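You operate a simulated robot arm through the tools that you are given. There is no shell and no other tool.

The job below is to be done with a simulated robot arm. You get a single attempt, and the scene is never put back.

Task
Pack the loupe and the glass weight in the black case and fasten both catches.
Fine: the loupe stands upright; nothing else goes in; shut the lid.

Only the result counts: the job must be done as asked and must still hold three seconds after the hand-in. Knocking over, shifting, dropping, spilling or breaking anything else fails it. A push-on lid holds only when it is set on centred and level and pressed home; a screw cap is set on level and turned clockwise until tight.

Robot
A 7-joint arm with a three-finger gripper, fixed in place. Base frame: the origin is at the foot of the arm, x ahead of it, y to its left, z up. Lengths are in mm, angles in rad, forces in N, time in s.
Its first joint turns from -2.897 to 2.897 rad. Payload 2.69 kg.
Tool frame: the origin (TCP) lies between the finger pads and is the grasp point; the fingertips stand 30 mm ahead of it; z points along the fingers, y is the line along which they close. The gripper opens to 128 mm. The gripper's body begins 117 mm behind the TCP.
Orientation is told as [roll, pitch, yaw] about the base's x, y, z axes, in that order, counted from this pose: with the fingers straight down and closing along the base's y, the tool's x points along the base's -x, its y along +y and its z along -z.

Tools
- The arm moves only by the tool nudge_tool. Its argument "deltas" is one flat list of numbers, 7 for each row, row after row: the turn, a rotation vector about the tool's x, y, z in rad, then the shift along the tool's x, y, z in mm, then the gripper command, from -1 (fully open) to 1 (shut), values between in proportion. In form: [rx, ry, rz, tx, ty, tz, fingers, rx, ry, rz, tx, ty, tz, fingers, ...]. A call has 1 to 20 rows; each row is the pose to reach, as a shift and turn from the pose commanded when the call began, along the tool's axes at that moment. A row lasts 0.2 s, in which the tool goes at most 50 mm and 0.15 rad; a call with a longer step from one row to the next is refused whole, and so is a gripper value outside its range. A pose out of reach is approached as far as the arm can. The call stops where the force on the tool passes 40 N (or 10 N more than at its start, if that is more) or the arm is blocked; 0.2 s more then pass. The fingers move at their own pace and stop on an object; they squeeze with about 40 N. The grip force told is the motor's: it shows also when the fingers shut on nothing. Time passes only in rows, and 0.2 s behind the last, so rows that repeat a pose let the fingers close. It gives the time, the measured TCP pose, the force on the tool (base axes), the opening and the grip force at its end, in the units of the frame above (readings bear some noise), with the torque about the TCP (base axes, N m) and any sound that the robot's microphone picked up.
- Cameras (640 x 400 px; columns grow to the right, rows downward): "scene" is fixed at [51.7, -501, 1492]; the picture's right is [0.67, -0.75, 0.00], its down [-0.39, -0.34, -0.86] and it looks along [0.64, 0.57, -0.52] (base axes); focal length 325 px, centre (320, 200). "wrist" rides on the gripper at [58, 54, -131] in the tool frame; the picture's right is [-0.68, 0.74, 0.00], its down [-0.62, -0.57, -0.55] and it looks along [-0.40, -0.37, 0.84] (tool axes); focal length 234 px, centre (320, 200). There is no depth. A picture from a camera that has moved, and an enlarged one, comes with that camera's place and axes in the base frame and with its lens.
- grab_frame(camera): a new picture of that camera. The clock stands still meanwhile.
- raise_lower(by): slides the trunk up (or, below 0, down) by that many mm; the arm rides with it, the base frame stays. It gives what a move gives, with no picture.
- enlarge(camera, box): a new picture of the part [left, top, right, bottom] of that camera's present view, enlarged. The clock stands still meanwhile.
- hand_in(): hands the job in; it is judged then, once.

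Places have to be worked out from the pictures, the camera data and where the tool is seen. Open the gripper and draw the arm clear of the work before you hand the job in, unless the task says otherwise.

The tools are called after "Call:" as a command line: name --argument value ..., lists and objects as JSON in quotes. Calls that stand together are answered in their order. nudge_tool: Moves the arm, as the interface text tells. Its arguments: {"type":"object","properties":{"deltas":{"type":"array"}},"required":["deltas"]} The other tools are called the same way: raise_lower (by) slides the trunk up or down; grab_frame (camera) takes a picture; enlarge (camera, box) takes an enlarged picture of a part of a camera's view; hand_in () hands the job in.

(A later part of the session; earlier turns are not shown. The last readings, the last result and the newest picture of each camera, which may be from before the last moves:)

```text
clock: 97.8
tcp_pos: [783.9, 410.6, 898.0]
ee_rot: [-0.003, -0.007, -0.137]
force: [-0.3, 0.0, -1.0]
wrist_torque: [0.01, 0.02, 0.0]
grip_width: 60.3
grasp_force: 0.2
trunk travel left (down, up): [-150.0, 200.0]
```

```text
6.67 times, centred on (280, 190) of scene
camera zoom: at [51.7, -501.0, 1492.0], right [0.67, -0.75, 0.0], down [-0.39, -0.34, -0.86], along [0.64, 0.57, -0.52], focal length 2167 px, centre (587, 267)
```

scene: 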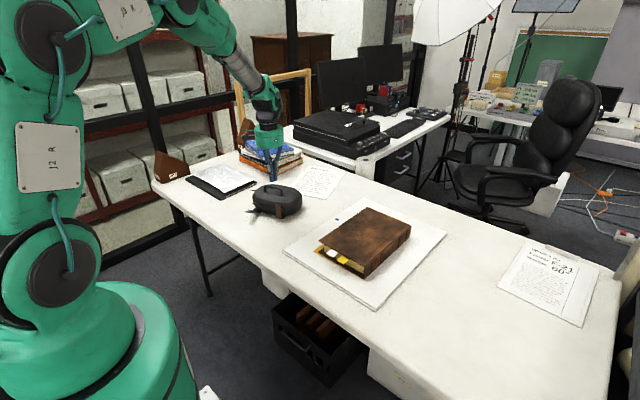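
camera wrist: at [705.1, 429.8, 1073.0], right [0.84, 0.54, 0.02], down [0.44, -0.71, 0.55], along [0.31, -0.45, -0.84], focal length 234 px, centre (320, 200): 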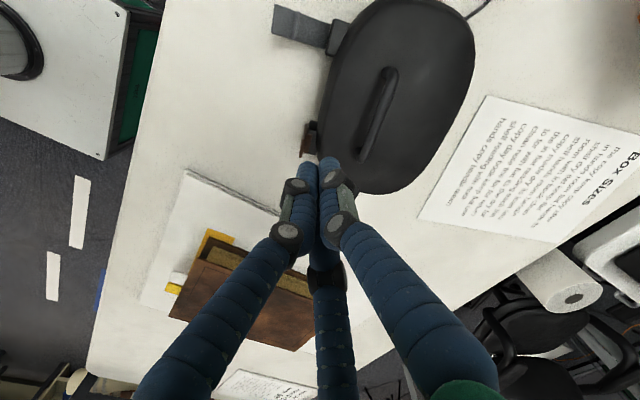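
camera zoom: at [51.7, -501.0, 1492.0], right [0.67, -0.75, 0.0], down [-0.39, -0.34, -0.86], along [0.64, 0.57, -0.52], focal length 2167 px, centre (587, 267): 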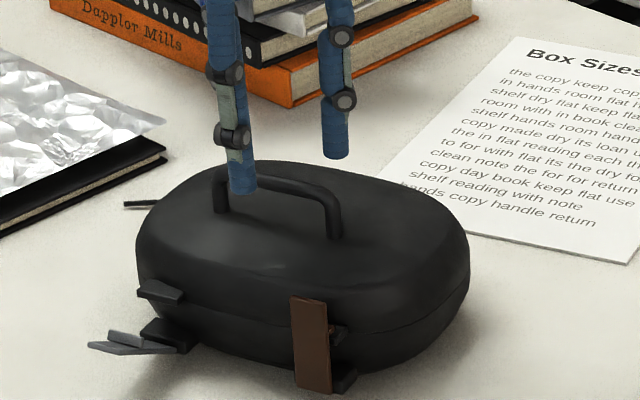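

The tool is right above the handle's middle. I descend to z 858 and close on the bar.

Call:
nudge_tool --deltas '[0, 0, 0, 0, 0, 15, 0.06, 0, 0, 0, 0, 0, 30, 0.06, 0, 0, 0, 0, 0, 40, 0.06, 0, 0, 0, 0, 0, 40, 0.3, 0, 0, 0, 0, 0, 40, 0.6, 0, 0, 0, 0, 0, 40, 0.9, 0, 0, 0, 0, 0, 40, 1]'

Call:
enlarge --camera "scene" --box '[240, 165, 320, 225]'

```text
clock: 99.4
tcp_pos: [784.0, 410.7, 859.3]
ee_rot: [-0.003, -0.008, -0.138]
force: [-0.9, -0.7, 1.1]
wrist_torque: [-0.03, -0.02, -0.22]
grip_width: 16.2
grasp_force: 39.1
trunk travel left (down, up): [-150.0, 200.0]
```

```text
6.67 times, centred on (280, 195) of scene
camera zoom: at [51.7, -501.0, 1492.0], right [0.67, -0.75, 0.0], down [-0.39, -0.34, -0.86], along [0.64, 0.57, -0.52], focal length 2167 px, centre (587, 233)
```

zoom: 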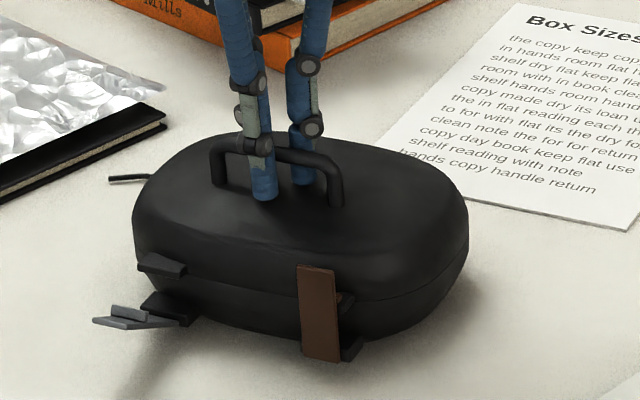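

The handle is firmly held (39 N). I drag the case slowly 40 mm toward -x while turning it about -0.21 rad back.

Call:
nudge_tool --deltas '[0, 0, 0.02, 4, -0.5, 0, 1, 0, 0, 0.04, 8, -1.1, 0, 1, 0, 0, 0.06, 12, -1.6, 0, 1, 0, 0, 0.08, 16, -2.2, 0, 1, 0, 0, 0.1, 20, -2.7, 0, 1, 0, 0, 0.125, 24, -3.3, 0, 1, 0, 0, 0.15, 28, -3.9, 0, 1, 0, 0, 0.17, 32, -4.4, 0, 1, 0, 0, 0.19, 36, -5, 0, 1, 0, 0, 0.21, 39.6, -5.5, 0, 1, 0, 0, 0.21, 39.6, -5.5, 0, 1]'

Call:
enlarge --camera "scene" --box '[230, 165, 320, 230]'

Call:
grab_frame --camera "wrist"

```text
clock: 101.8
tcp_pos: [743.1, 410.6, 857.8]
ee_rot: [-0.001, -0.006, -0.347]
force: [1.5, -1.0, 0.7]
wrist_torque: [-0.12, -0.04, 0.03]
grip_width: 16.1
grasp_force: 40.2
trunk travel left (down, up): [-150.0, 200.0]
```

```text
6.15 times, centred on (275, 198) of scene
camera zoom: at [51.7, -501.0, 1492.0], right [0.67, -0.75, 0.0], down [-0.39, -0.34, -0.86], along [0.64, 0.57, -0.52], focal length 2000 px, centre (597, 215)
```

zoom: 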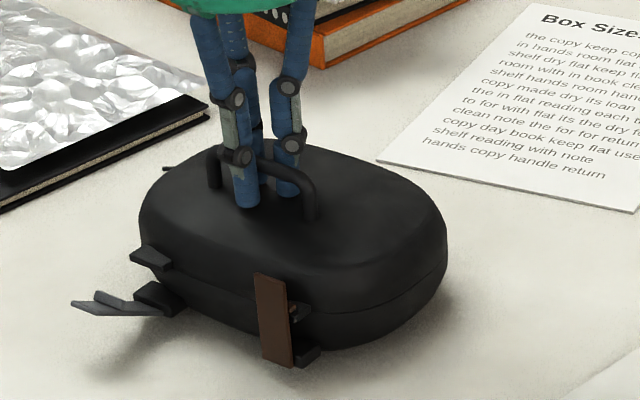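

```text
taken
camera wrist: at [706.2, 481.9, 988.9], right [0.89, 0.46, 0.0], down [0.38, -0.74, 0.55], along [0.26, -0.49, -0.83], focal length 234 px, centre (320, 200)
```

wrist: 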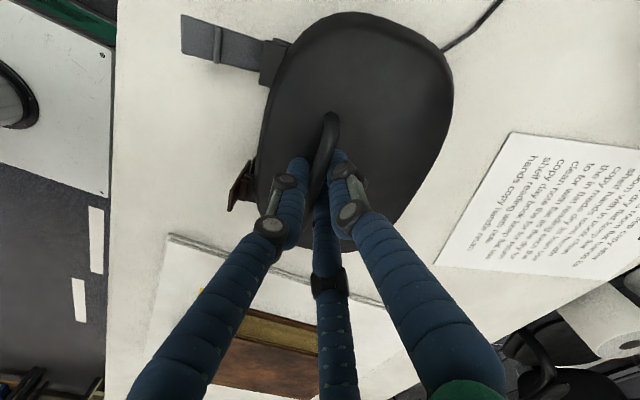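

The case followed nicely. I release the handle, rise, and move back to measure the brown flap again.

Call:
nudge_tool --deltas '[0, 0, 0, 0, 0, 0, 0.5, 0, 0, 0, 0, 0, 0, 0.06, 0, 0, 0, 0, 0, -20, 0.06, 0, 0, 0, 0, 0, -60, 0.5, 0, 0, 0, 0, 0, -90, 1, 0, 0, 0, 30, -30, -90, 1, 0, 0, 0, 50, -60, -90, 1, 0, 0, 0, 50, -60, -90, 1]'

Call:
grab_frame --camera "wrist"

Call:
enlarge --camera "scene" --box '[230, 175, 310, 230]'

Call:
enlarge --camera "scene" --box '[256, 202, 288, 226]'

```text
clock: 103.6
tcp_pos: [674.1, 370.9, 948.1]
ee_rot: [0.0, -0.009, -0.348]
force: [0.9, 0.4, -0.1]
wrist_torque: [0.03, -0.01, -0.03]
grip_width: 2.2
grasp_force: 31.6
trunk travel left (down, up): [-150.0, 200.0]
```

```text
taken
camera wrist: at [636.7, 442.4, 1079.5], right [0.89, 0.46, 0.0], down [0.38, -0.74, 0.55], along [0.26, -0.49, -0.83], focal length 234 px, centre (320, 200)
```

wrist: 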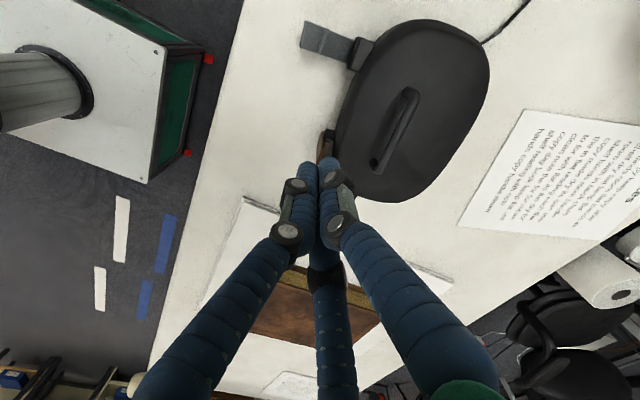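

```text
7.27 times, centred on (270, 202) of scene
camera zoom: at [51.7, -501.0, 1492.0], right [0.67, -0.75, 0.0], down [-0.39, -0.34, -0.86], along [0.64, 0.57, -0.52], focal length 2364 px, centre (684, 182)
```

zoom: 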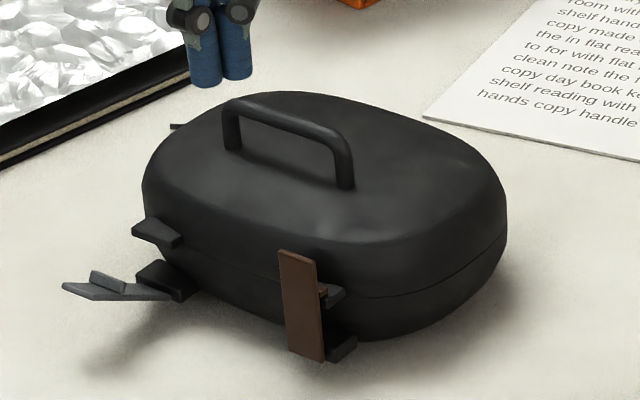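

```text
16.00 times, centred on (272, 214) of scene
camera zoom: at [51.7, -501.0, 1492.0], right [0.67, -0.75, 0.0], down [-0.39, -0.34, -0.86], along [0.64, 0.57, -0.52], focal length 5201 px, centre (1088, -24)
```

zoom: 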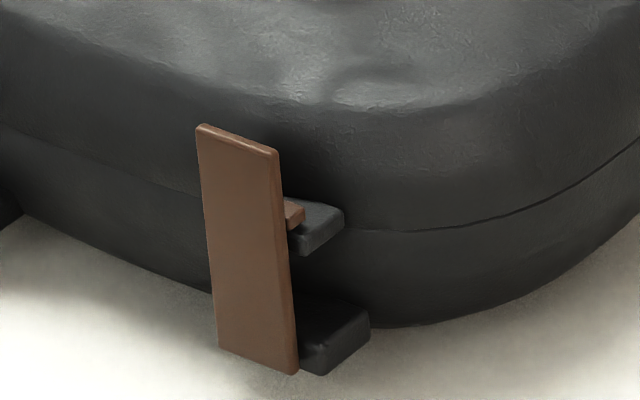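

The brown flap now stands against its tab, ridge hooked over it. Next the grey flap: its end is at about (622,445,786); I go in front of it at (580,437) with closed jaws and down to z 808.

Call:
nudge_tool --deltas '[0, 0, 0, 37, 10, 0, 1, 0, 0, 0, 74, 20, 0, 1, 0, 0, 0, 110.9, 30, 0, 1, 0, 0, 0, 110.9, 30, 45, 1, 0, 0, 0, 110.9, 30, 90, 1, 0, 0, 0, 110.9, 30, 125, 1, 0, 0, 0, 110.9, 30, 140, 1, 0, 0, 0, 110.9, 30, 140, 1]'

Call:
enlarge --camera "scene" --box '[215, 170, 305, 232]'

Call:
grab_frame --camera "wrist"

```text
clock: 105.4
tcp_pos: [582.8, 437.4, 806.9]
ee_rot: [-0.002, -0.008, -0.349]
force: [0.0, -0.2, -0.4]
wrist_torque: [-0.02, -0.01, -0.01]
grip_width: 1.9
grasp_force: 31.1
trunk travel left (down, up): [-150.0, 200.0]
```

```text
6.45 times, centred on (260, 201) of scene
camera zoom: at [51.7, -501.0, 1492.0], right [0.67, -0.75, 0.0], down [-0.39, -0.34, -0.86], along [0.64, 0.57, -0.52], focal length 2097 px, centre (707, 194)
```

zoom: 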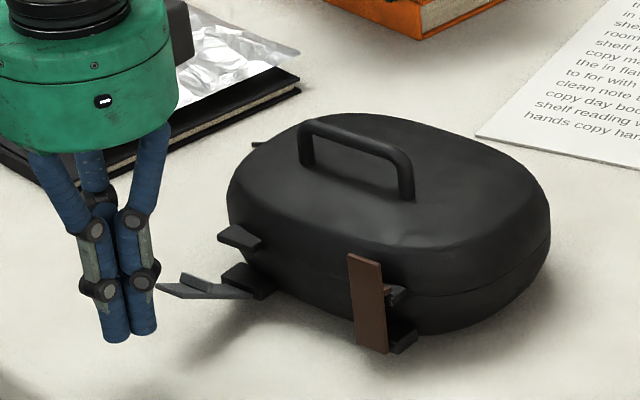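

```text
taken
camera wrist: at [546.0, 508.0, 936.7], right [0.89, 0.46, 0.0], down [0.38, -0.74, 0.55], along [0.26, -0.49, -0.83], focal length 234 px, centre (320, 200)
```

wrist: 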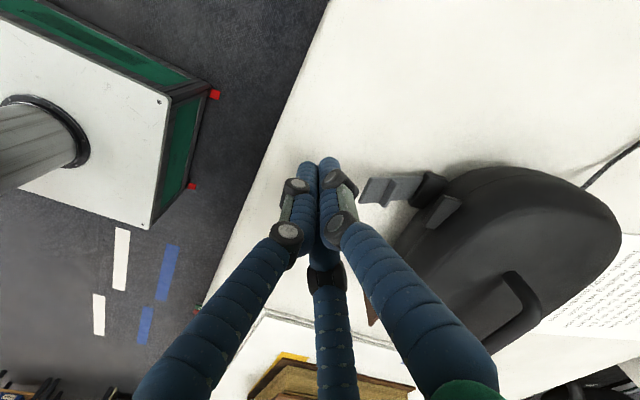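

Aligned with the grey flap. I push toward +x' 65 mm in 5 mm steps to swing it up.

Call:
nudge_tool --deltas '[0, 0, 0, -4.3, 2.5, 0, 1, 0, 0, 0, -8.7, 5, 0, 1, 0, 0, 0, -13, 7.4, 0, 1, 0, 0, 0, -17.4, 9.9, 0, 1, 0, 0, 0, -21.7, 12.4, 0, 1, 0, 0, 0, -26, 14.9, 0, 1, 0, 0, 0, -30.4, 17.4, 0, 1, 0, 0, 0, -34.7, 19.8, 0, 1, 0, 0, 0, -39.1, 22.3, 0, 1, 0, 0, 0, -43.4, 24.8, 0, 1, 0, 0, 0, -47.7, 27.3, 0, 1, 0, 0, 0, -52.1, 29.8, 0, 1]'

Call:
enlarge --camera "scene" --box '[215, 170, 305, 232]'

Call:
grab_frame --camera "wrist"

```text
clock: 108.0
tcp_pos: [641.2, 447.3, 807.4]
ee_rot: [-0.002, -0.007, -0.347]
force: [0.3, -0.2, -0.6]
wrist_torque: [-0.03, 0.01, -0.01]
grip_width: 1.9
grasp_force: 31.3
trunk travel left (down, up): [-150.0, 200.0]
```

```text
6.45 times, centred on (260, 201) of scene
camera zoom: at [51.7, -501.0, 1492.0], right [0.67, -0.75, 0.0], down [-0.39, -0.34, -0.86], along [0.64, 0.57, -0.52], focal length 2097 px, centre (707, 194)
```

zoom: 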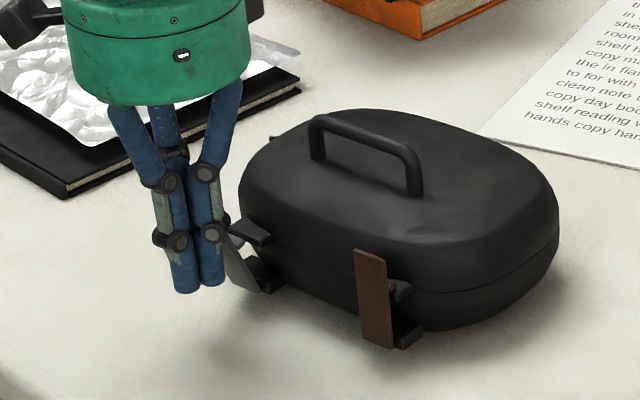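

```text
taken
camera wrist: at [604.3, 518.6, 937.8], right [0.89, 0.46, 0.0], down [0.38, -0.74, 0.55], along [0.26, -0.49, -0.83], focal length 234 px, centre (320, 200)
```

wrist: 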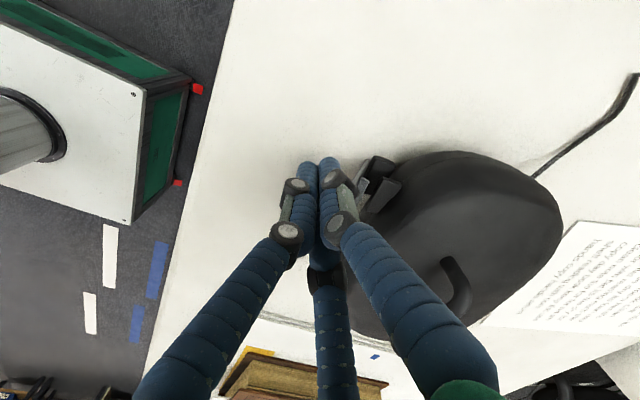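

The grey flap is rising. I continue another 18 mm.

Call:
nudge_tool --deltas '[0, 0, 0, -2.6, 1.5, 0, 1, 0, 0, 0, -5.2, 3, 0, 1, 0, 0, 0, -7.8, 4.5, 0, 1, 0, 0, 0, -10.4, 6, 0, 1, 0, 0, 0, -13, 7.4, 0, 1, 0, 0, 0, -15.6, 8.9, 0, 1]'

Call:
enlarge --camera "scene" --box '[215, 170, 305, 232]'

```text
clock: 109.4
tcp_pos: [660.1, 450.1, 808.2]
ee_rot: [-0.001, -0.006, -0.348]
force: [-0.2, -0.7, 0.7]
wrist_torque: [-0.02, -0.02, 0.02]
grip_width: 2.1
grasp_force: 31.1
trunk travel left (down, up): [-150.0, 200.0]
```

```text
6.45 times, centred on (260, 201) of scene
camera zoom: at [51.7, -501.0, 1492.0], right [0.67, -0.75, 0.0], down [-0.39, -0.34, -0.86], along [0.64, 0.57, -0.52], focal length 2097 px, centre (707, 194)
```

zoom: 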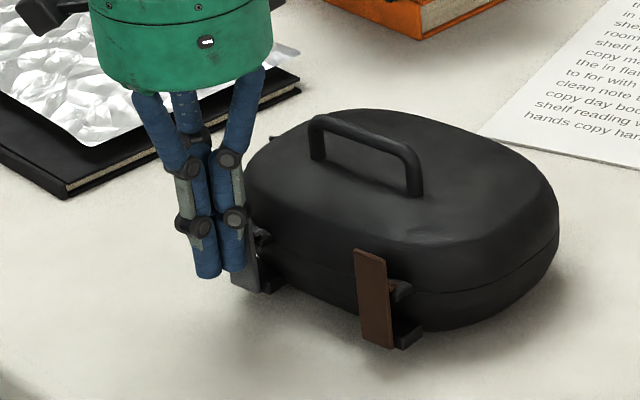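

The grey flap is nearly vertical. I back off 3 mm, raise so the tips bear near the flap's top (tip z about 802), then press in small steps.

Call:
nudge_tool --deltas '[0, 0, 0, 2.6, -1.5, 0, 1, 0, 0, 0, 2.6, -1.5, -12, 1, 0, 0, 0, 2.6, -1.5, -24, 1, 0, 0, 0, 0, 0, -24, 1, 0, 0, 0, -2.6, 1.5, -24, 1, 0, 0, 0, -4.3, 2.5, -24, 1, 0, 0, 0, -6.1, 3.5, -24, 1]'

Call:
enlarge --camera "scene" --box '[215, 170, 305, 232]'

```text
clock: 111.0
tcp_pos: [666.0, 452.6, 832.0]
ee_rot: [-0.003, -0.007, -0.347]
force: [-2.8, 0.3, 1.0]
wrist_torque: [-0.01, 0.06, 0.01]
grip_width: 2.1
grasp_force: 31.6
trunk travel left (down, up): [-150.0, 200.0]
```

```text
6.45 times, centred on (260, 201) of scene
camera zoom: at [51.7, -501.0, 1492.0], right [0.67, -0.75, 0.0], down [-0.39, -0.34, -0.86], along [0.64, 0.57, -0.52], focal length 2097 px, centre (707, 194)
```

zoom: 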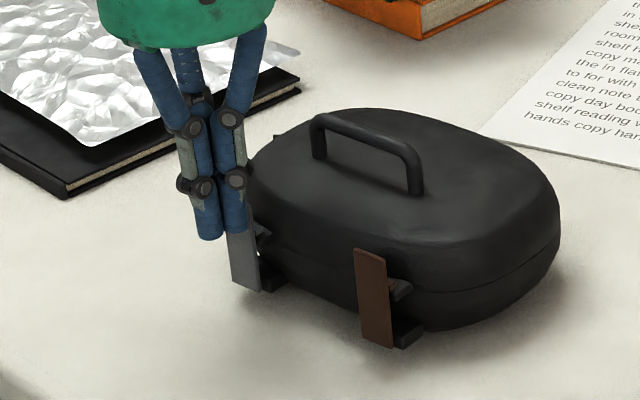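

Contact at about 2.8 N with the case still. I press 4 mm more in 1 mm steps to see whether the catch snaps.

Call:
nudge_tool --deltas '[0, 0, 0, -0.9, 0.5, 0, 1, 0, 0, 0, -1.7, 1, 0, 1, 0, 0, 0, -2.6, 1.5, 0, 1, 0, 0, 0, -3.5, 2, 0, 1]'

Call:
enlarge --camera "scene" --box '[215, 170, 305, 232]'

```text
clock: 112.0
tcp_pos: [670.5, 453.4, 831.8]
ee_rot: [-0.001, -0.007, -0.348]
force: [-2.3, -0.3, -0.9]
wrist_torque: [0.02, 0.05, -0.02]
grip_width: 2.2
grasp_force: 31.6
trunk travel left (down, up): [-150.0, 200.0]
```

```text
6.45 times, centred on (260, 201) of scene
camera zoom: at [51.7, -501.0, 1492.0], right [0.67, -0.75, 0.0], down [-0.39, -0.34, -0.86], along [0.64, 0.57, -0.52], focal length 2097 px, centre (707, 194)
```

zoom: 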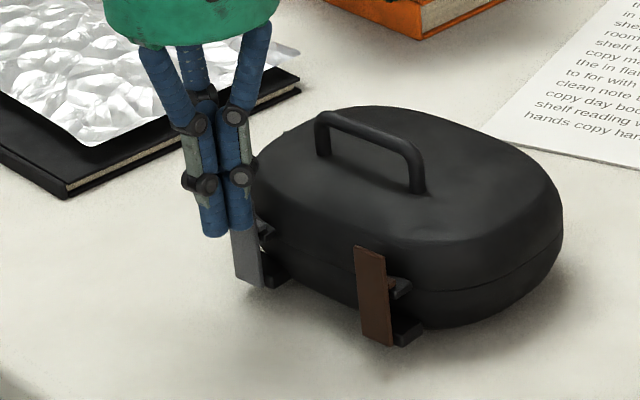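

The case slides at about 2.5 N; the grey flap stands against its tab too. I back off and inspect both catches closely.

Call:
nudge_tool --deltas '[0, 0, 0, 4.3, -2.5, 0, 1, 0, 0, 0, 13, -7.4, -10, 1, 0, 0, 0, 30, -17, -40, 1, 0, 0, 0, 50, -29, -75, 1, 0, 0, 0, 70, -40, -110, 1]'

Call:
enlarge --camera "scene" --box '[240, 195, 290, 228]'

Call:
enlarge --camera "wrist" --box '[320, 80, 480, 260]'

Call:
enlarge --camera "scene" --box '[238, 195, 266, 217]'

```text
clock: 113.2
tcp_pos: [589.5, 438.4, 941.6]
ee_rot: [-0.002, -0.007, -0.348]
force: [0.2, -0.1, 0.3]
wrist_torque: [0.03, 0.03, 0.01]
grip_width: 2.2
grasp_force: 31.5
trunk travel left (down, up): [-150.0, 200.0]
```

```text
12.12 times, centred on (265, 212) of scene
camera zoom: at [51.7, -501.0, 1492.0], right [0.67, -0.75, 0.0], down [-0.39, -0.34, -0.86], along [0.64, 0.57, -0.52], focal length 3940 px, centre (987, 61)
```

zoom: 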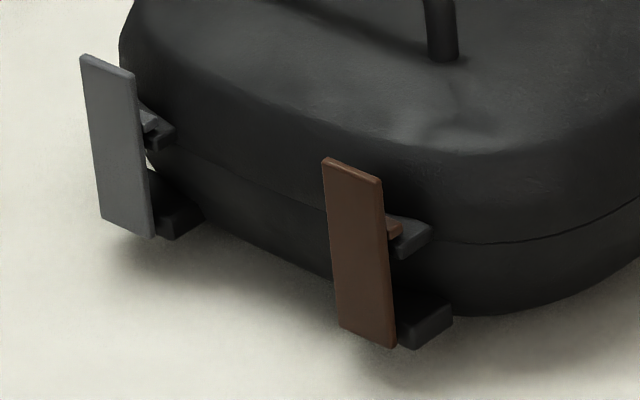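

```text
2.22 times, centred on (400, 170) of wrist
camera zoom: at [553.2, 509.2, 1071.8], right [0.89, 0.46, 0.0], down [0.38, -0.74, 0.55], along [0.26, -0.49, -0.83], focal length 520 px, centre (142, 267)
```

zoom: 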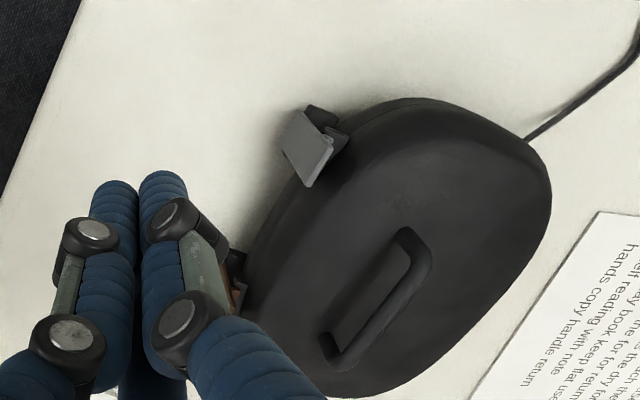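

```text
16.00 times, centred on (252, 206) of scene
camera zoom: at [51.7, -501.0, 1492.0], right [0.67, -0.75, 0.0], down [-0.39, -0.34, -0.86], along [0.64, 0.57, -0.52], focal length 5201 px, centre (1408, 104)
```

zoom: 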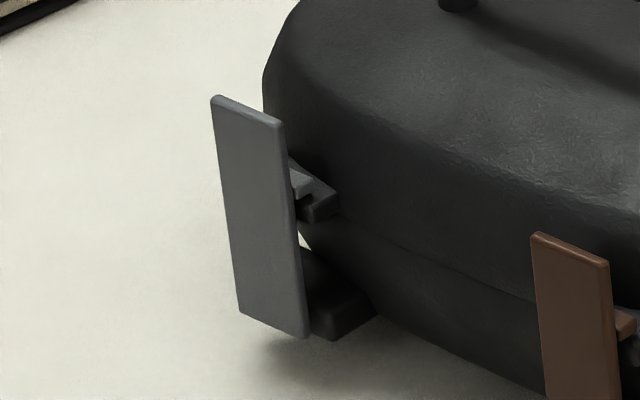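

Grey is a few degrees short of vertical, brown about vertical, so both need a firmer press with the case held down. I redo the squeeze better aligned (case yaw about 0.11), on the grey flap first: move above it, yaw -0.41, tilt 30 deg, jaws at 84 mm.

Call:
nudge_tool --deltas '[0, 0, 0.02, -33, 20, -10, 1, 0, 0, 0.04, -66, 40, -10, 0.5, 0, 0, 0.062, -99.1, 59.3, -10, 0, 0, 0, 0.062, -99.1, 59.3, -10, -0.31]'

Call:
nudge_tool --deltas '[-0.065, -0.113, 0, 0, 0, 0, -0.31, -0.131, -0.227, 0, 0, 0, 0, -0.31, -0.196, -0.34, 0, 0, 0, 0, -0.31, -0.2618, -0.4534, 0, 0, 0, 0, -0.31, -0.2618, -0.4534, 0, 0, 0, 0, -0.31]'

Call:
enlarge --camera "scene" --box '[225, 160, 315, 230]'

Call:
grab_frame --camera "wrist"

```text
clock: 114.2
tcp_pos: [702.8, 463.9, 950.8]
ee_rot: [-0.001, -0.007, -0.41]
force: [0.3, 0.2, -0.2]
wrist_torque: [-0.02, 0.02, -0.01]
grip_width: 83.8
grasp_force: 0.0
trunk travel left (down, up): [-150.0, 200.0]
```

```text
clock: 115.4
tcp_pos: [701.7, 462.9, 953.4]
ee_rot: [0.283, -0.454, -0.475]
force: [-0.8, 0.0, 0.1]
wrist_torque: [-0.01, -0.01, -0.03]
grip_width: 83.8
grasp_force: 0.0
trunk travel left (down, up): [-150.0, 200.0]
```

```text
5.71 times, centred on (270, 195) of scene
camera zoom: at [51.7, -501.0, 1492.0], right [0.67, -0.75, 0.0], down [-0.39, -0.34, -0.86], along [0.64, 0.57, -0.52], focal length 1858 px, centre (606, 229)
```

zoom: 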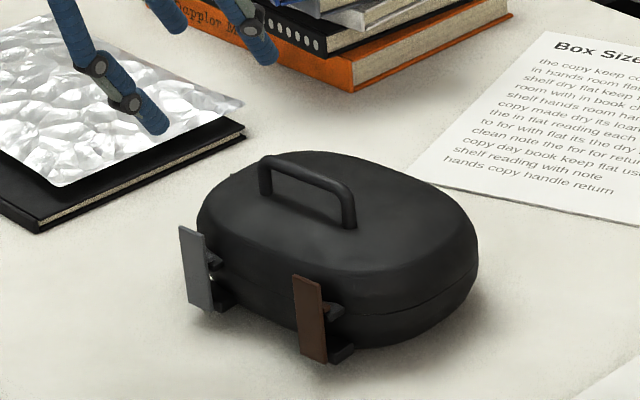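

```text
taken
camera wrist: at [607.9, 528.2, 1053.3], right [0.78, 0.39, 0.48], down [0.03, -0.8, 0.6], along [0.62, -0.46, -0.64], focal length 234 px, centre (320, 200)
```

wrist: 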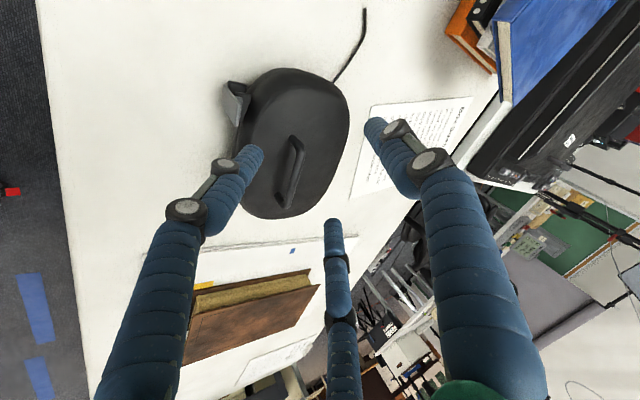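

Alignment of the low jaw with the grey flap looks right (about 9 mm outside, centred). I descend 100 mm.

Call:
nudge_tool --deltas '[0, 0, 0, 13.6, -8.6, 29, -0.31, 0, 0, 0, 27.2, -17.3, 58, -0.31, 0, 0, 0, 36, -23, 77, -0.31, 0, 0, 0, 40.8, -25.9, 87.6, -0.31, 0, 0, 0, 40.8, -25.9, 87.6, -0.31]'

Call:
enlarge --camera "scene" --box '[225, 170, 305, 230]'

Call:
enlarge --camera "wrist" --box '[180, 40, 440, 260]'

```text
clock: 116.5
tcp_pos: [708.4, 466.5, 864.5]
ee_rot: [0.295, -0.462, -0.478]
force: [-2.1, -0.9, 15.9]
wrist_torque: [-0.79, -0.68, -0.11]
grip_width: 90.2
grasp_force: 4.7
trunk travel left (down, up): [-150.0, 200.0]
stopped in row 5: the force on the tool passed its limit at 45 N (the readings are from after the stop); the commanded pose is now the measured one
```

```text
6.67 times, centred on (265, 200) of scene
camera zoom: at [51.7, -501.0, 1492.0], right [0.67, -0.75, 0.0], down [-0.39, -0.34, -0.86], along [0.64, 0.57, -0.52], focal length 2167 px, centre (687, 200)
```

zoom: 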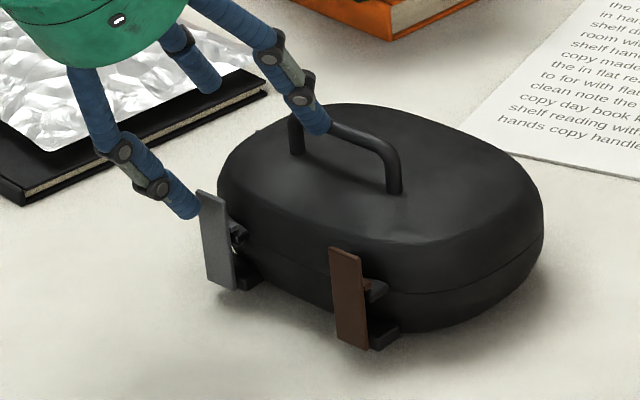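

```text
1.82 times, centred on (310, 150) of wrist
camera zoom: at [614.6, 529.4, 964.0], right [0.78, 0.39, 0.49], down [0.02, -0.8, 0.6], along [0.63, -0.45, -0.63], focal length 426 px, centre (338, 291)
```

zoom: 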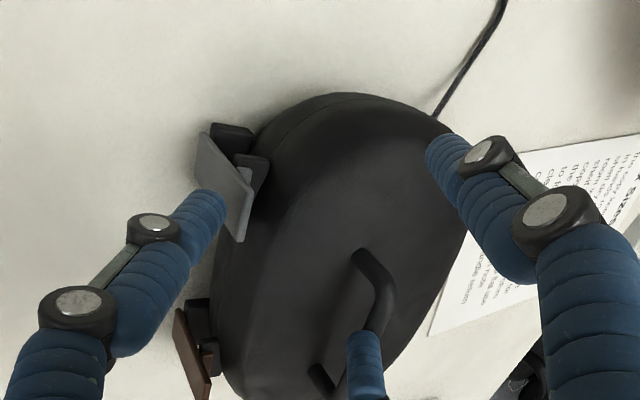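

The rear jaw came down on the handle's bar, so the jaws must be narrower. I lift 40 mm, close to 72 mm, and shift toward -x' so that jaw lands on the lid in front of the handle.

Call:
nudge_tool --deltas '[0, 0, 0, -8.7, 5, -17.3, -0.31, 0, 0, 0, -17.3, 10, -34.6, -0.2, 0, 0, 0, -15.4, 5.9, -36.8, -0.13, 0, 0, 0, -15.4, 5.9, -36.8, -0.13]'

Call:
enlarge --camera "scene" --box '[225, 170, 305, 230]'

Call:
enlarge --camera "wrist" --box '[180, 40, 440, 260]'

```text
clock: 117.5
tcp_pos: [704.0, 460.2, 899.2]
ee_rot: [0.29, -0.462, -0.476]
force: [0.7, -0.6, 0.3]
wrist_torque: [0.01, 0.0, -0.03]
grip_width: 72.3
grasp_force: 0.1
trunk travel left (down, up): [-150.0, 200.0]
```

```text
6.67 times, centred on (265, 200) of scene
camera zoom: at [51.7, -501.0, 1492.0], right [0.67, -0.75, 0.0], down [-0.39, -0.34, -0.86], along [0.64, 0.57, -0.52], focal length 2167 px, centre (687, 200)
```

zoom: 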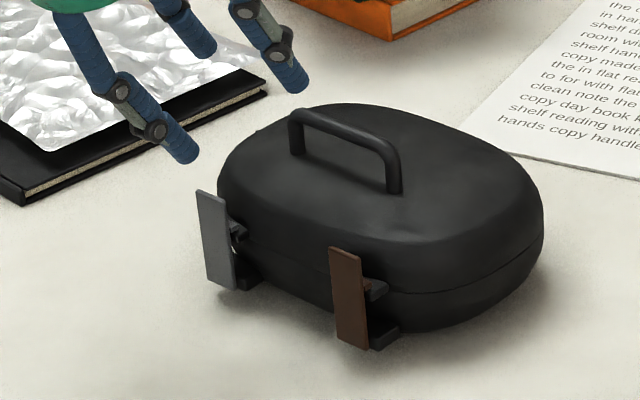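

```text
1.82 times, centred on (310, 150) of wrist
camera zoom: at [608.6, 526.1, 1000.0], right [0.78, 0.39, 0.49], down [0.03, -0.8, 0.6], along [0.63, -0.45, -0.63], focal length 426 px, centre (338, 291)
```

zoom: 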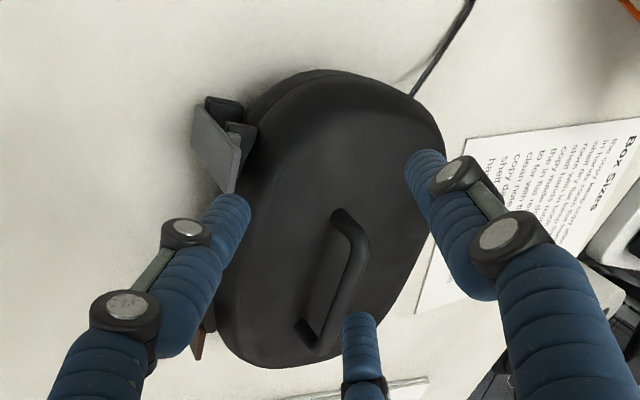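

Clear in front of the handle. I descend 50 mm, then continue in 2 mm steps until the lid is loaded.

Call:
nudge_tool --deltas '[0, 0, 0, 8.1, -3.6, 15.3, -0.13, 0, 0, 0, 16.2, -7.3, 30.6, -0.13, 0, 0, 0, 23, -10.1, 43.3, -0.13, 0, 0, 0, 23, -10.1, 43.3, -0.13]'

Call:
nudge_tool --deltas '[0, 0, 0, 0.87, -0.5, 1.7, -0.13, 0, 0, 0, 1.7, -1, 3.5, -0.13, 0, 0, 0, 1.7, -1, 3.5, -0.13]'

Call:
enlarge --camera "scene" --box '[225, 170, 305, 230]'

```text
clock: 118.5
tcp_pos: [705.4, 462.3, 850.0]
ee_rot: [0.289, -0.461, -0.476]
force: [-0.3, -0.1, -0.2]
wrist_torque: [0.0, -0.02, -0.01]
grip_width: 72.4
grasp_force: 0.1
trunk travel left (down, up): [-150.0, 200.0]
```

```text
clock: 119.3
tcp_pos: [704.4, 463.2, 846.1]
ee_rot: [0.289, -0.461, -0.477]
force: [-0.7, -0.1, -0.1]
wrist_torque: [-0.03, -0.03, 0.01]
grip_width: 72.3
grasp_force: 0.1
trunk travel left (down, up): [-150.0, 200.0]
```

```text
6.67 times, centred on (265, 200) of scene
camera zoom: at [51.7, -501.0, 1492.0], right [0.67, -0.75, 0.0], down [-0.39, -0.34, -0.86], along [0.64, 0.57, -0.52], focal length 2167 px, centre (687, 200)
```

zoom: 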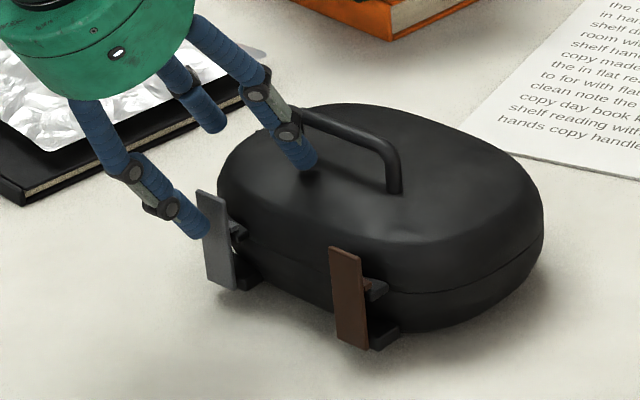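

Good position: low jaw outside the grey flap, other jaw just above the lid. I continue lowering.

Call:
nudge_tool --deltas '[0, 0, 0, 0.87, -0.5, 1.7, -0.13, 0, 0, 0, 1.7, -1, 3.5, -0.13, 0, 0, 0, 1.7, -1, 3.5, -0.13]'

```text
clock: 120.1
tcp_pos: [703.8, 463.2, 841.6]
ee_rot: [0.289, -0.459, -0.477]
force: [0.8, 0.1, -0.2]
wrist_torque: [0.0, 0.0, -0.01]
grip_width: 72.2
grasp_force: 0.0
trunk travel left (down, up): [-150.0, 200.0]
```

Call:
nudge_tool --deltas '[0, 0, 0, 0.87, -0.5, 1.7, -0.13, 0, 0, 0, 1.7, -1, 3.5, -0.13, 0, 0, 0, 2.6, -1.5, 5.2, -0.13, 0, 0, 0, 2.6, -1.5, 5.2, -0.13]'

Call:
enlarge --camera "scene" --box '[225, 170, 305, 230]'

```text
clock: 121.1
tcp_pos: [705.6, 463.8, 838.6]
ee_rot: [0.293, -0.462, -0.478]
force: [-3.4, 0.3, 23.0]
wrist_torque: [-0.87, -0.75, -0.39]
grip_width: 79.2
grasp_force: 4.0
trunk travel left (down, up): [-150.0, 200.0]
```

```text
6.67 times, centred on (265, 200) of scene
camera zoom: at [51.7, -501.0, 1492.0], right [0.67, -0.75, 0.0], down [-0.39, -0.34, -0.86], along [0.64, 0.57, -0.52], focal length 2167 px, centre (687, 200)
```

zoom: 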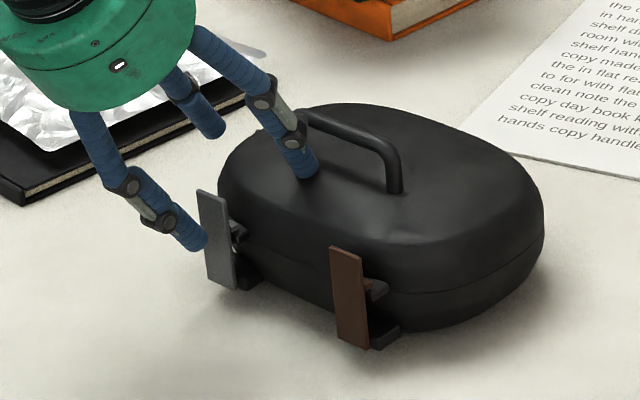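

The lid is loaded with 23 N by the upper jaw. Now I close gradually so the low jaw presses the grey flap in.

Call:
nudge_tool --deltas '[0, 0, 0, 0, 0, 0, -0.05, 0, 0, 0, 0, 0, 0, 0.02, 0, 0, 0, 0, 0, 0, 0.08, 0, 0, 0, 0, 0, 0, 0.14]'

Call:
enlarge --camera "scene" --box '[225, 170, 305, 230]'

```text
clock: 121.7
tcp_pos: [707.3, 464.9, 841.3]
ee_rot: [0.294, -0.466, -0.479]
force: [-0.9, -2.2, 15.5]
wrist_torque: [-0.61, -0.46, -0.11]
grip_width: 64.6
grasp_force: 4.1
trunk travel left (down, up): [-150.0, 200.0]
stopped in row 3: the force on the tool passed its limit at 42 N (the readings are from after the stop); the commanded pose is now the measured one
```

```text
6.67 times, centred on (265, 200) of scene
camera zoom: at [51.7, -501.0, 1492.0], right [0.67, -0.75, 0.0], down [-0.39, -0.34, -0.86], along [0.64, 0.57, -0.52], focal length 2167 px, centre (687, 200)
```

zoom: 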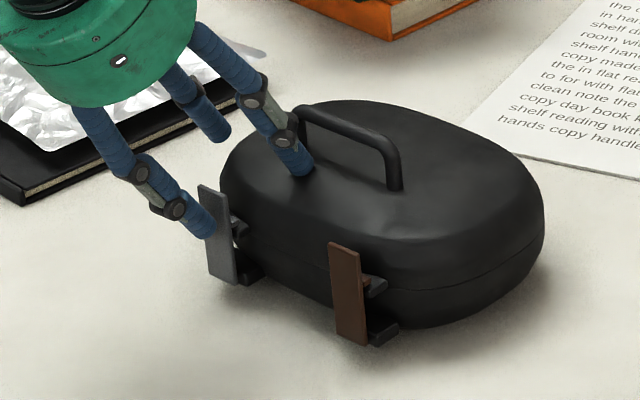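

Closing digs the upper jaw down; I continue closing while raising slightly to keep the load moderate.

Call:
nudge_tool --deltas '[0, 0, 0, -0.22, 0.13, -0.43, 0.05, 0, 0, 0, -0.39, 0.23, -0.78, 0.1, 0, 0, 0, -0.56, 0.33, -1.13, 0.15, 0, 0, 0, -0.74, 0.43, -1.47, 0.2]'

Call:
enlarge --camera "scene" --box '[225, 170, 305, 230]'

```text
clock: 122.7
tcp_pos: [705.7, 463.1, 840.7]
ee_rot: [0.291, -0.461, -0.476]
force: [-6.4, -0.2, 14.0]
wrist_torque: [-0.46, -0.15, -0.08]
grip_width: 58.2
grasp_force: 5.0
trunk travel left (down, up): [-150.0, 200.0]
```

```text
6.67 times, centred on (265, 200) of scene
camera zoom: at [51.7, -501.0, 1492.0], right [0.67, -0.75, 0.0], down [-0.39, -0.34, -0.86], along [0.64, 0.57, -0.52], focal length 2167 px, centre (687, 200)
```

zoom: 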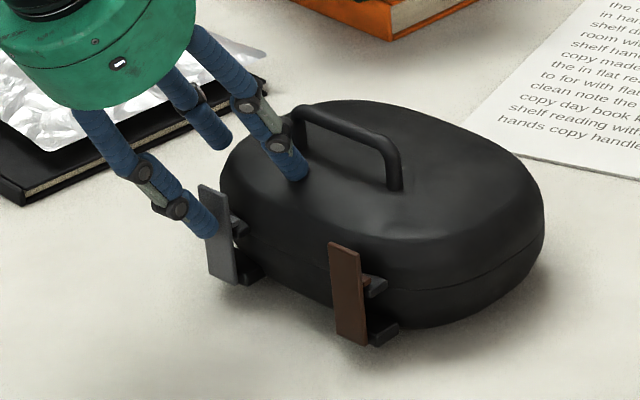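

The low jaw now pushes the flap with a net 6 N and the case holds still. I increase further.

Call:
nudge_tool --deltas '[0, 0, 0, -0.1, 0.06, -0.2, 0.26, 0, 0, 0, -0.2, 0.12, -0.4, 0.32, 0, 0, 0, -0.3, 0.18, -0.6, 0.38, 0, 0, 0, -0.4, 0.24, -0.8, 0.44]'

Call:
enlarge --camera "scene" --box '[225, 170, 305, 230]'

```text
clock: 123.7
tcp_pos: [706.1, 463.1, 841.7]
ee_rot: [0.292, -0.462, -0.478]
force: [-0.7, 0.2, -1.3]
wrist_torque: [-0.03, 0.07, 0.01]
grip_width: 37.0
grasp_force: 1.5
trunk travel left (down, up): [-150.0, 200.0]
```

```text
6.67 times, centred on (265, 200) of scene
camera zoom: at [51.7, -501.0, 1492.0], right [0.67, -0.75, 0.0], down [-0.39, -0.34, -0.86], along [0.64, 0.57, -0.52], focal length 2167 px, centre (687, 200)
```

zoom: 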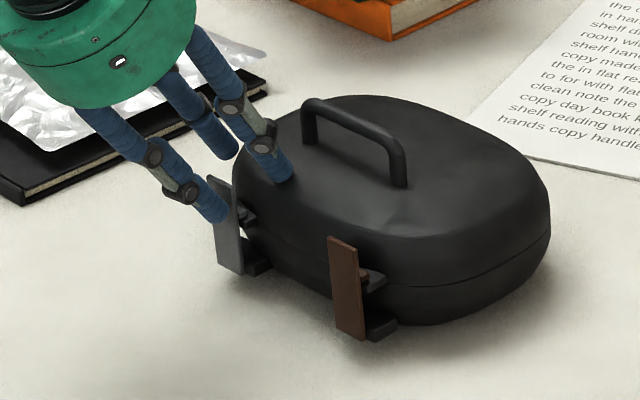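

The upper jaw slid off the lid's top. A better anchor is the handle: with a 20 deg tilt one jaw can press the flap while another hooks behind the handle bar. I open, lift off 100 mm and reduce the tilt to 20 deg.

Call:
nudge_tool --deltas '[0, 0, 0, -2, 1, -5, 0.2, 0, 0, 0, -8, 4, -17, 0, 0, 0, 0, -21, 12, -43, -0.3, 0, 0, 0, -34, 19, -69, -0.6, 0, 0, 0, -43.3, 25, -86.6, -0.9, 0.044, 0.076, 0, -43.3, 25, -86.6, -0.9375, 0.0873, 0.1511, 0, -43.3, 25, -86.6, -0.9375, 0.0873, 0.1511, 0, -43.3, 25, -86.6, -0.9375]'

Call:
enlarge --camera "scene" --box '[230, 175, 310, 230]'

Call:
enlarge --camera "scene" --box '[240, 195, 290, 228]'

Call:
grab_frame --camera "wrist"

```text
clock: 125.5
tcp_pos: [704.5, 462.6, 940.4]
ee_rot: [0.189, -0.312, -0.438]
force: [-0.5, 0.5, -1.4]
wrist_torque: [-0.03, 0.0, 0.01]
grip_width: 124.1
grasp_force: 0.1
trunk travel left (down, up): [-150.0, 200.0]
```

```text
7.27 times, centred on (270, 202) of scene
camera zoom: at [51.7, -501.0, 1492.0], right [0.67, -0.75, 0.0], down [-0.39, -0.34, -0.86], along [0.64, 0.57, -0.52], focal length 2364 px, centre (684, 182)
```

zoom: 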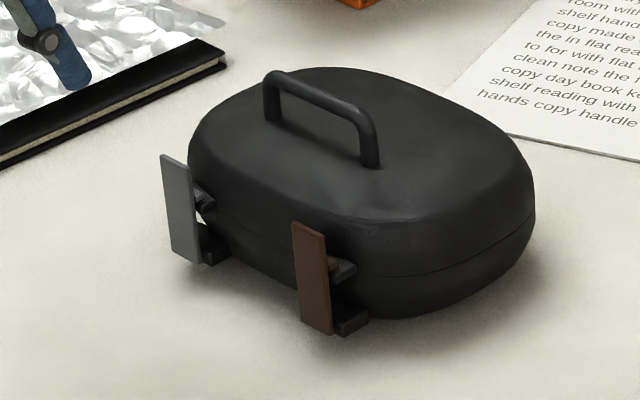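

```text
12.12 times, centred on (265, 212) of scene
camera zoom: at [51.7, -501.0, 1492.0], right [0.67, -0.75, 0.0], down [-0.39, -0.34, -0.86], along [0.64, 0.57, -0.52], focal length 3940 px, centre (987, 61)
```

zoom: 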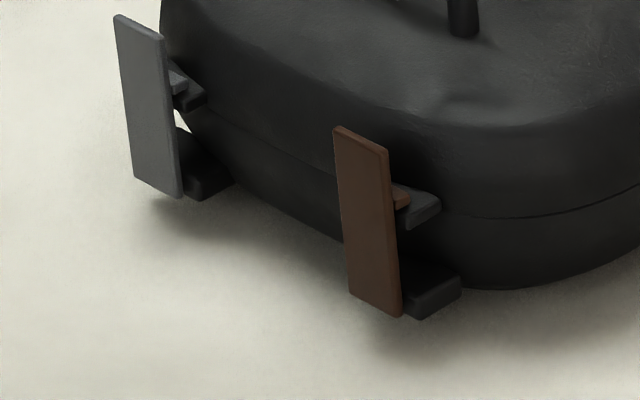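

```text
taken
camera wrist: at [628.3, 530.2, 1053.9], right [0.85, 0.4, 0.34], down [0.13, -0.79, 0.6], along [0.51, -0.47, -0.72], focal length 234 px, centre (320, 200)
```

wrist: 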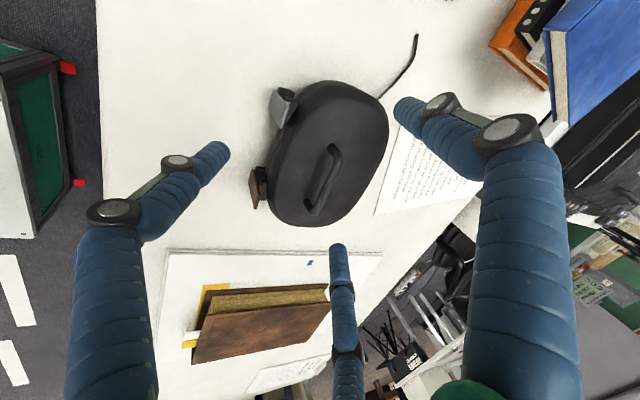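

Now the case yaw is about 0.03; grey flap top at (712,472), handle bar about (773,414). I move to TCP (753,473,930), turning slightly to line up, with jaws open 124 mm.

Call:
nudge_tool --deltas '[0.011, -0.0064, 0.035, -17.6, 12.8, 13.2, -0.9375, 0.0222, -0.0128, 0.0705, -35.2, 25.5, 26.4, -0.9375, 0.0222, -0.0128, 0.0705, -35.2, 25.5, 26.4, -0.9375]'

Call:
enlarge --camera "scene" --box '[230, 150, 320, 225]'

Call:
grab_frame --camera "wrist"

```text
clock: 126.3
tcp_pos: [754.4, 474.0, 930.0]
ee_rot: [0.19, -0.315, -0.515]
force: [0.6, 1.0, -0.4]
wrist_torque: [-0.02, 0.01, -0.04]
grip_width: 124.2
grasp_force: 0.2
trunk travel left (down, up): [-150.0, 200.0]
```

```text
5.33 times, centred on (275, 188) of scene
camera zoom: at [51.7, -501.0, 1492.0], right [0.67, -0.75, 0.0], down [-0.39, -0.34, -0.86], along [0.64, 0.57, -0.52], focal length 1734 px, centre (560, 267)
```

zoom: 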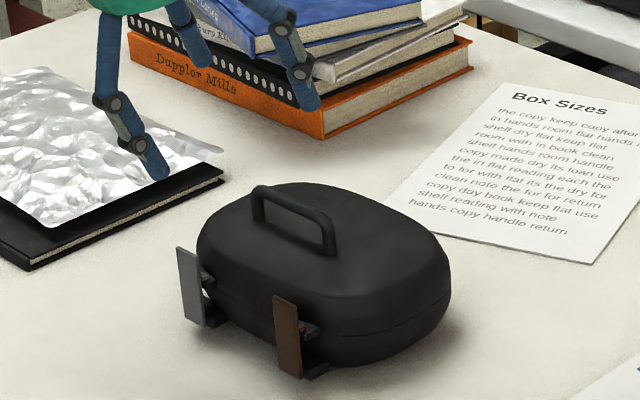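

```text
taken
camera wrist: at [682.9, 546.5, 1044.1], right [0.88, 0.34, 0.34], down [0.07, -0.8, 0.6], along [0.47, -0.5, -0.72], focal length 234 px, centre (320, 200)
```

wrist: 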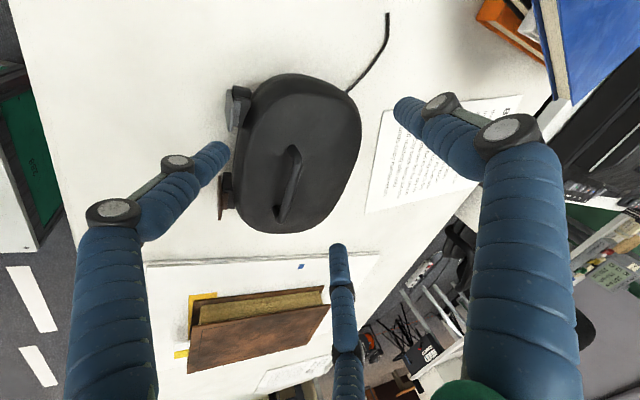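

Predicted landing: low jaw about 11 mm outside the grey flap, rear jaw about 4 mm behind the handle bar. I descend 65 mm and check.

Call:
nudge_tool --deltas '[0, 0, 0, 6.5, -3, 20, -0.9375, 0, 0, 0, 13, -6, 40, -0.9375, 0, 0, 0, 18, -8.3, 54, -0.9375, 0, 0, 0, 20.2, -9.4, 61.1, -0.9375, 0, 0, 0, 20.2, -9.4, 61.1, -0.9375]'

Call:
enlarge --camera "scene" --box '[230, 165, 310, 225]'

Call:
grab_frame --camera "wrist"

```text
clock: 127.5
tcp_pos: [753.8, 476.2, 865.8]
ee_rot: [0.191, -0.314, -0.513]
force: [0.7, -0.7, 0.3]
wrist_torque: [0.03, 0.01, 0.0]
grip_width: 124.0
grasp_force: 0.0
trunk travel left (down, up): [-150.0, 200.0]
```

```text
6.67 times, centred on (270, 195) of scene
camera zoom: at [51.7, -501.0, 1492.0], right [0.67, -0.75, 0.0], down [-0.39, -0.34, -0.86], along [0.64, 0.57, -0.52], focal length 2167 px, centre (653, 233)
```

zoom: 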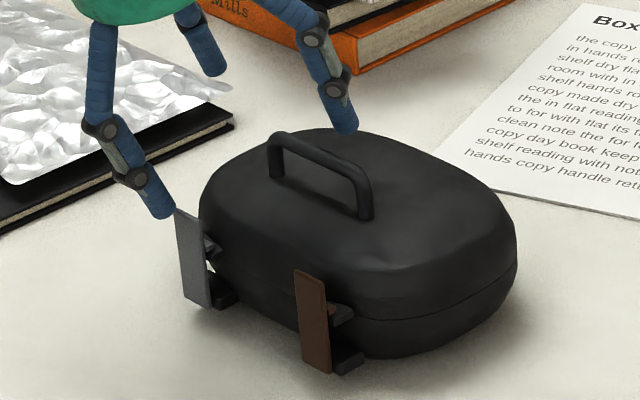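

```text
taken
camera wrist: at [682.6, 548.8, 979.5], right [0.88, 0.34, 0.34], down [0.07, -0.8, 0.6], along [0.47, -0.5, -0.72], focal length 234 px, centre (320, 200)
```

wrist: 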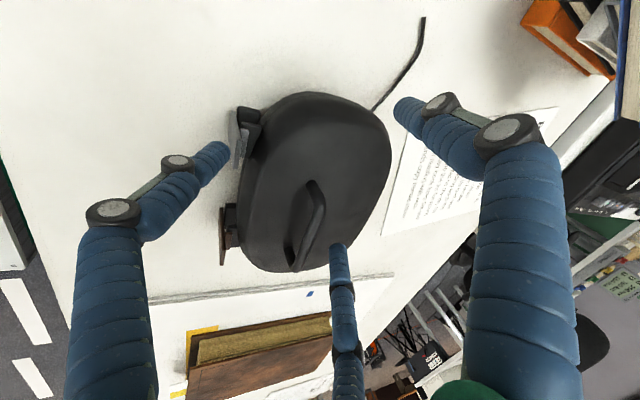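

Both jaws are on course. I lower the remaining 16 mm in 4 mm steps.

Call:
nudge_tool --deltas '[0, 0, 0, 1.2, -0.7, 3.8, -0.9375, 0, 0, 0, 2.4, -1.4, 7.5, -0.9375, 0, 0, 0, 3.6, -2.1, 11.3, -0.9375, 0, 0, 0, 4.7, -2.7, 15, -0.9375, 0, 0, 0, 4.7, -2.7, 15, -0.9375]'

Call:
enlarge --camera "scene" --box '[230, 165, 310, 225]'

```text
clock: 128.7
tcp_pos: [754.3, 475.0, 851.1]
ee_rot: [0.19, -0.314, -0.513]
force: [0.7, -1.2, 1.2]
wrist_torque: [0.01, 0.03, 0.01]
grip_width: 124.1
grasp_force: 0.0
trunk travel left (down, up): [-150.0, 200.0]
```

```text
6.67 times, centred on (270, 195) of scene
camera zoom: at [51.7, -501.0, 1492.0], right [0.67, -0.75, 0.0], down [-0.39, -0.34, -0.86], along [0.64, 0.57, -0.52], focal length 2167 px, centre (653, 233)
```

zoom: 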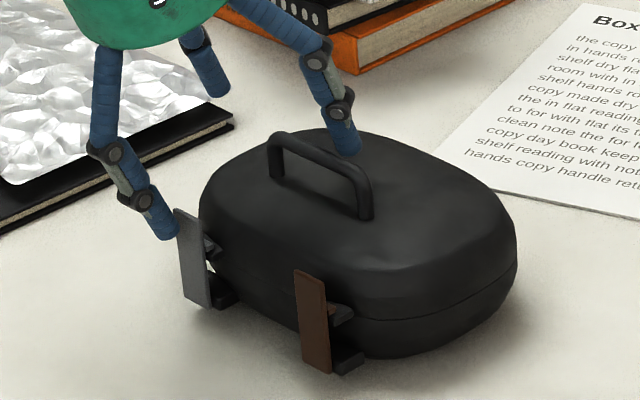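

The rear jaw is behind the handle bar and the low jaw outside the grey flap. I close gradually to squeeze.

Call:
nudge_tool --deltas '[0, 0, 0, 0, 0, 0, -0.88, 0, 0, 0, 0, 0, 0, -0.82, 0, 0, 0, 0, 0, 0, -0.76, 0, 0, 0, 0, 0, 0, -0.7]'

Call:
enlarge --camera "scene" --box '[230, 165, 310, 225]'

```text
clock: 129.7
tcp_pos: [754.5, 475.3, 851.0]
ee_rot: [0.192, -0.315, -0.513]
force: [-1.4, -0.4, 0.2]
wrist_torque: [0.0, 0.07, -0.01]
grip_width: 110.5
grasp_force: 1.0
trunk travel left (down, up): [-150.0, 200.0]
```

```text
6.67 times, centred on (270, 195) of scene
camera zoom: at [51.7, -501.0, 1492.0], right [0.67, -0.75, 0.0], down [-0.39, -0.34, -0.86], along [0.64, 0.57, -0.52], focal length 2167 px, centre (653, 233)
```

zoom: 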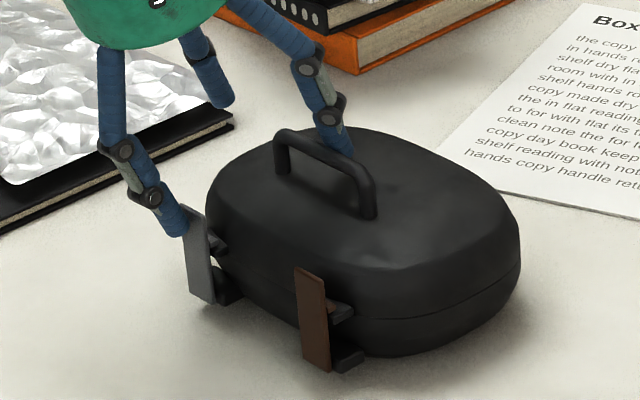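

The flap side is in contact and the rear jaw is almost at the bar. I continue closing.

Call:
nudge_tool --deltas '[0, 0, 0, 0, 0, 0, -0.66, 0, 0, 0, 0, 0, 0, -0.62, 0, 0, 0, 0, 0, 0, -0.58, 0, 0, 0, 0, 0, 0, -0.54]'

Call:
enlarge --camera "scene" --box '[230, 165, 310, 225]'

```text
clock: 130.7
tcp_pos: [755.8, 474.6, 850.2]
ee_rot: [0.19, -0.315, -0.513]
force: [-2.3, 0.9, 1.7]
wrist_torque: [-0.07, 0.18, 0.05]
grip_width: 104.8
grasp_force: 4.3
trunk travel left (down, up): [-150.0, 200.0]
```

```text
6.67 times, centred on (270, 195) of scene
camera zoom: at [51.7, -501.0, 1492.0], right [0.67, -0.75, 0.0], down [-0.39, -0.34, -0.86], along [0.64, 0.57, -0.52], focal length 2167 px, centre (653, 233)
```

zoom: 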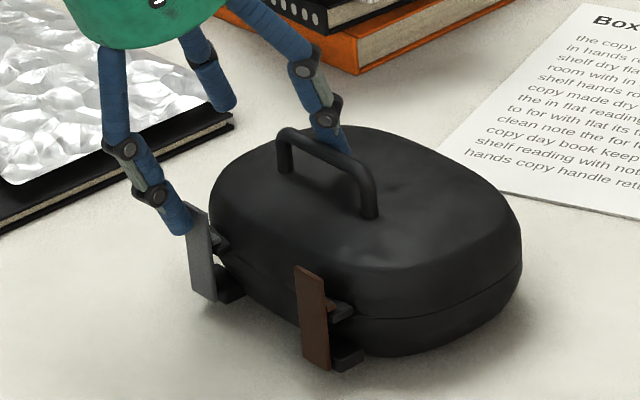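

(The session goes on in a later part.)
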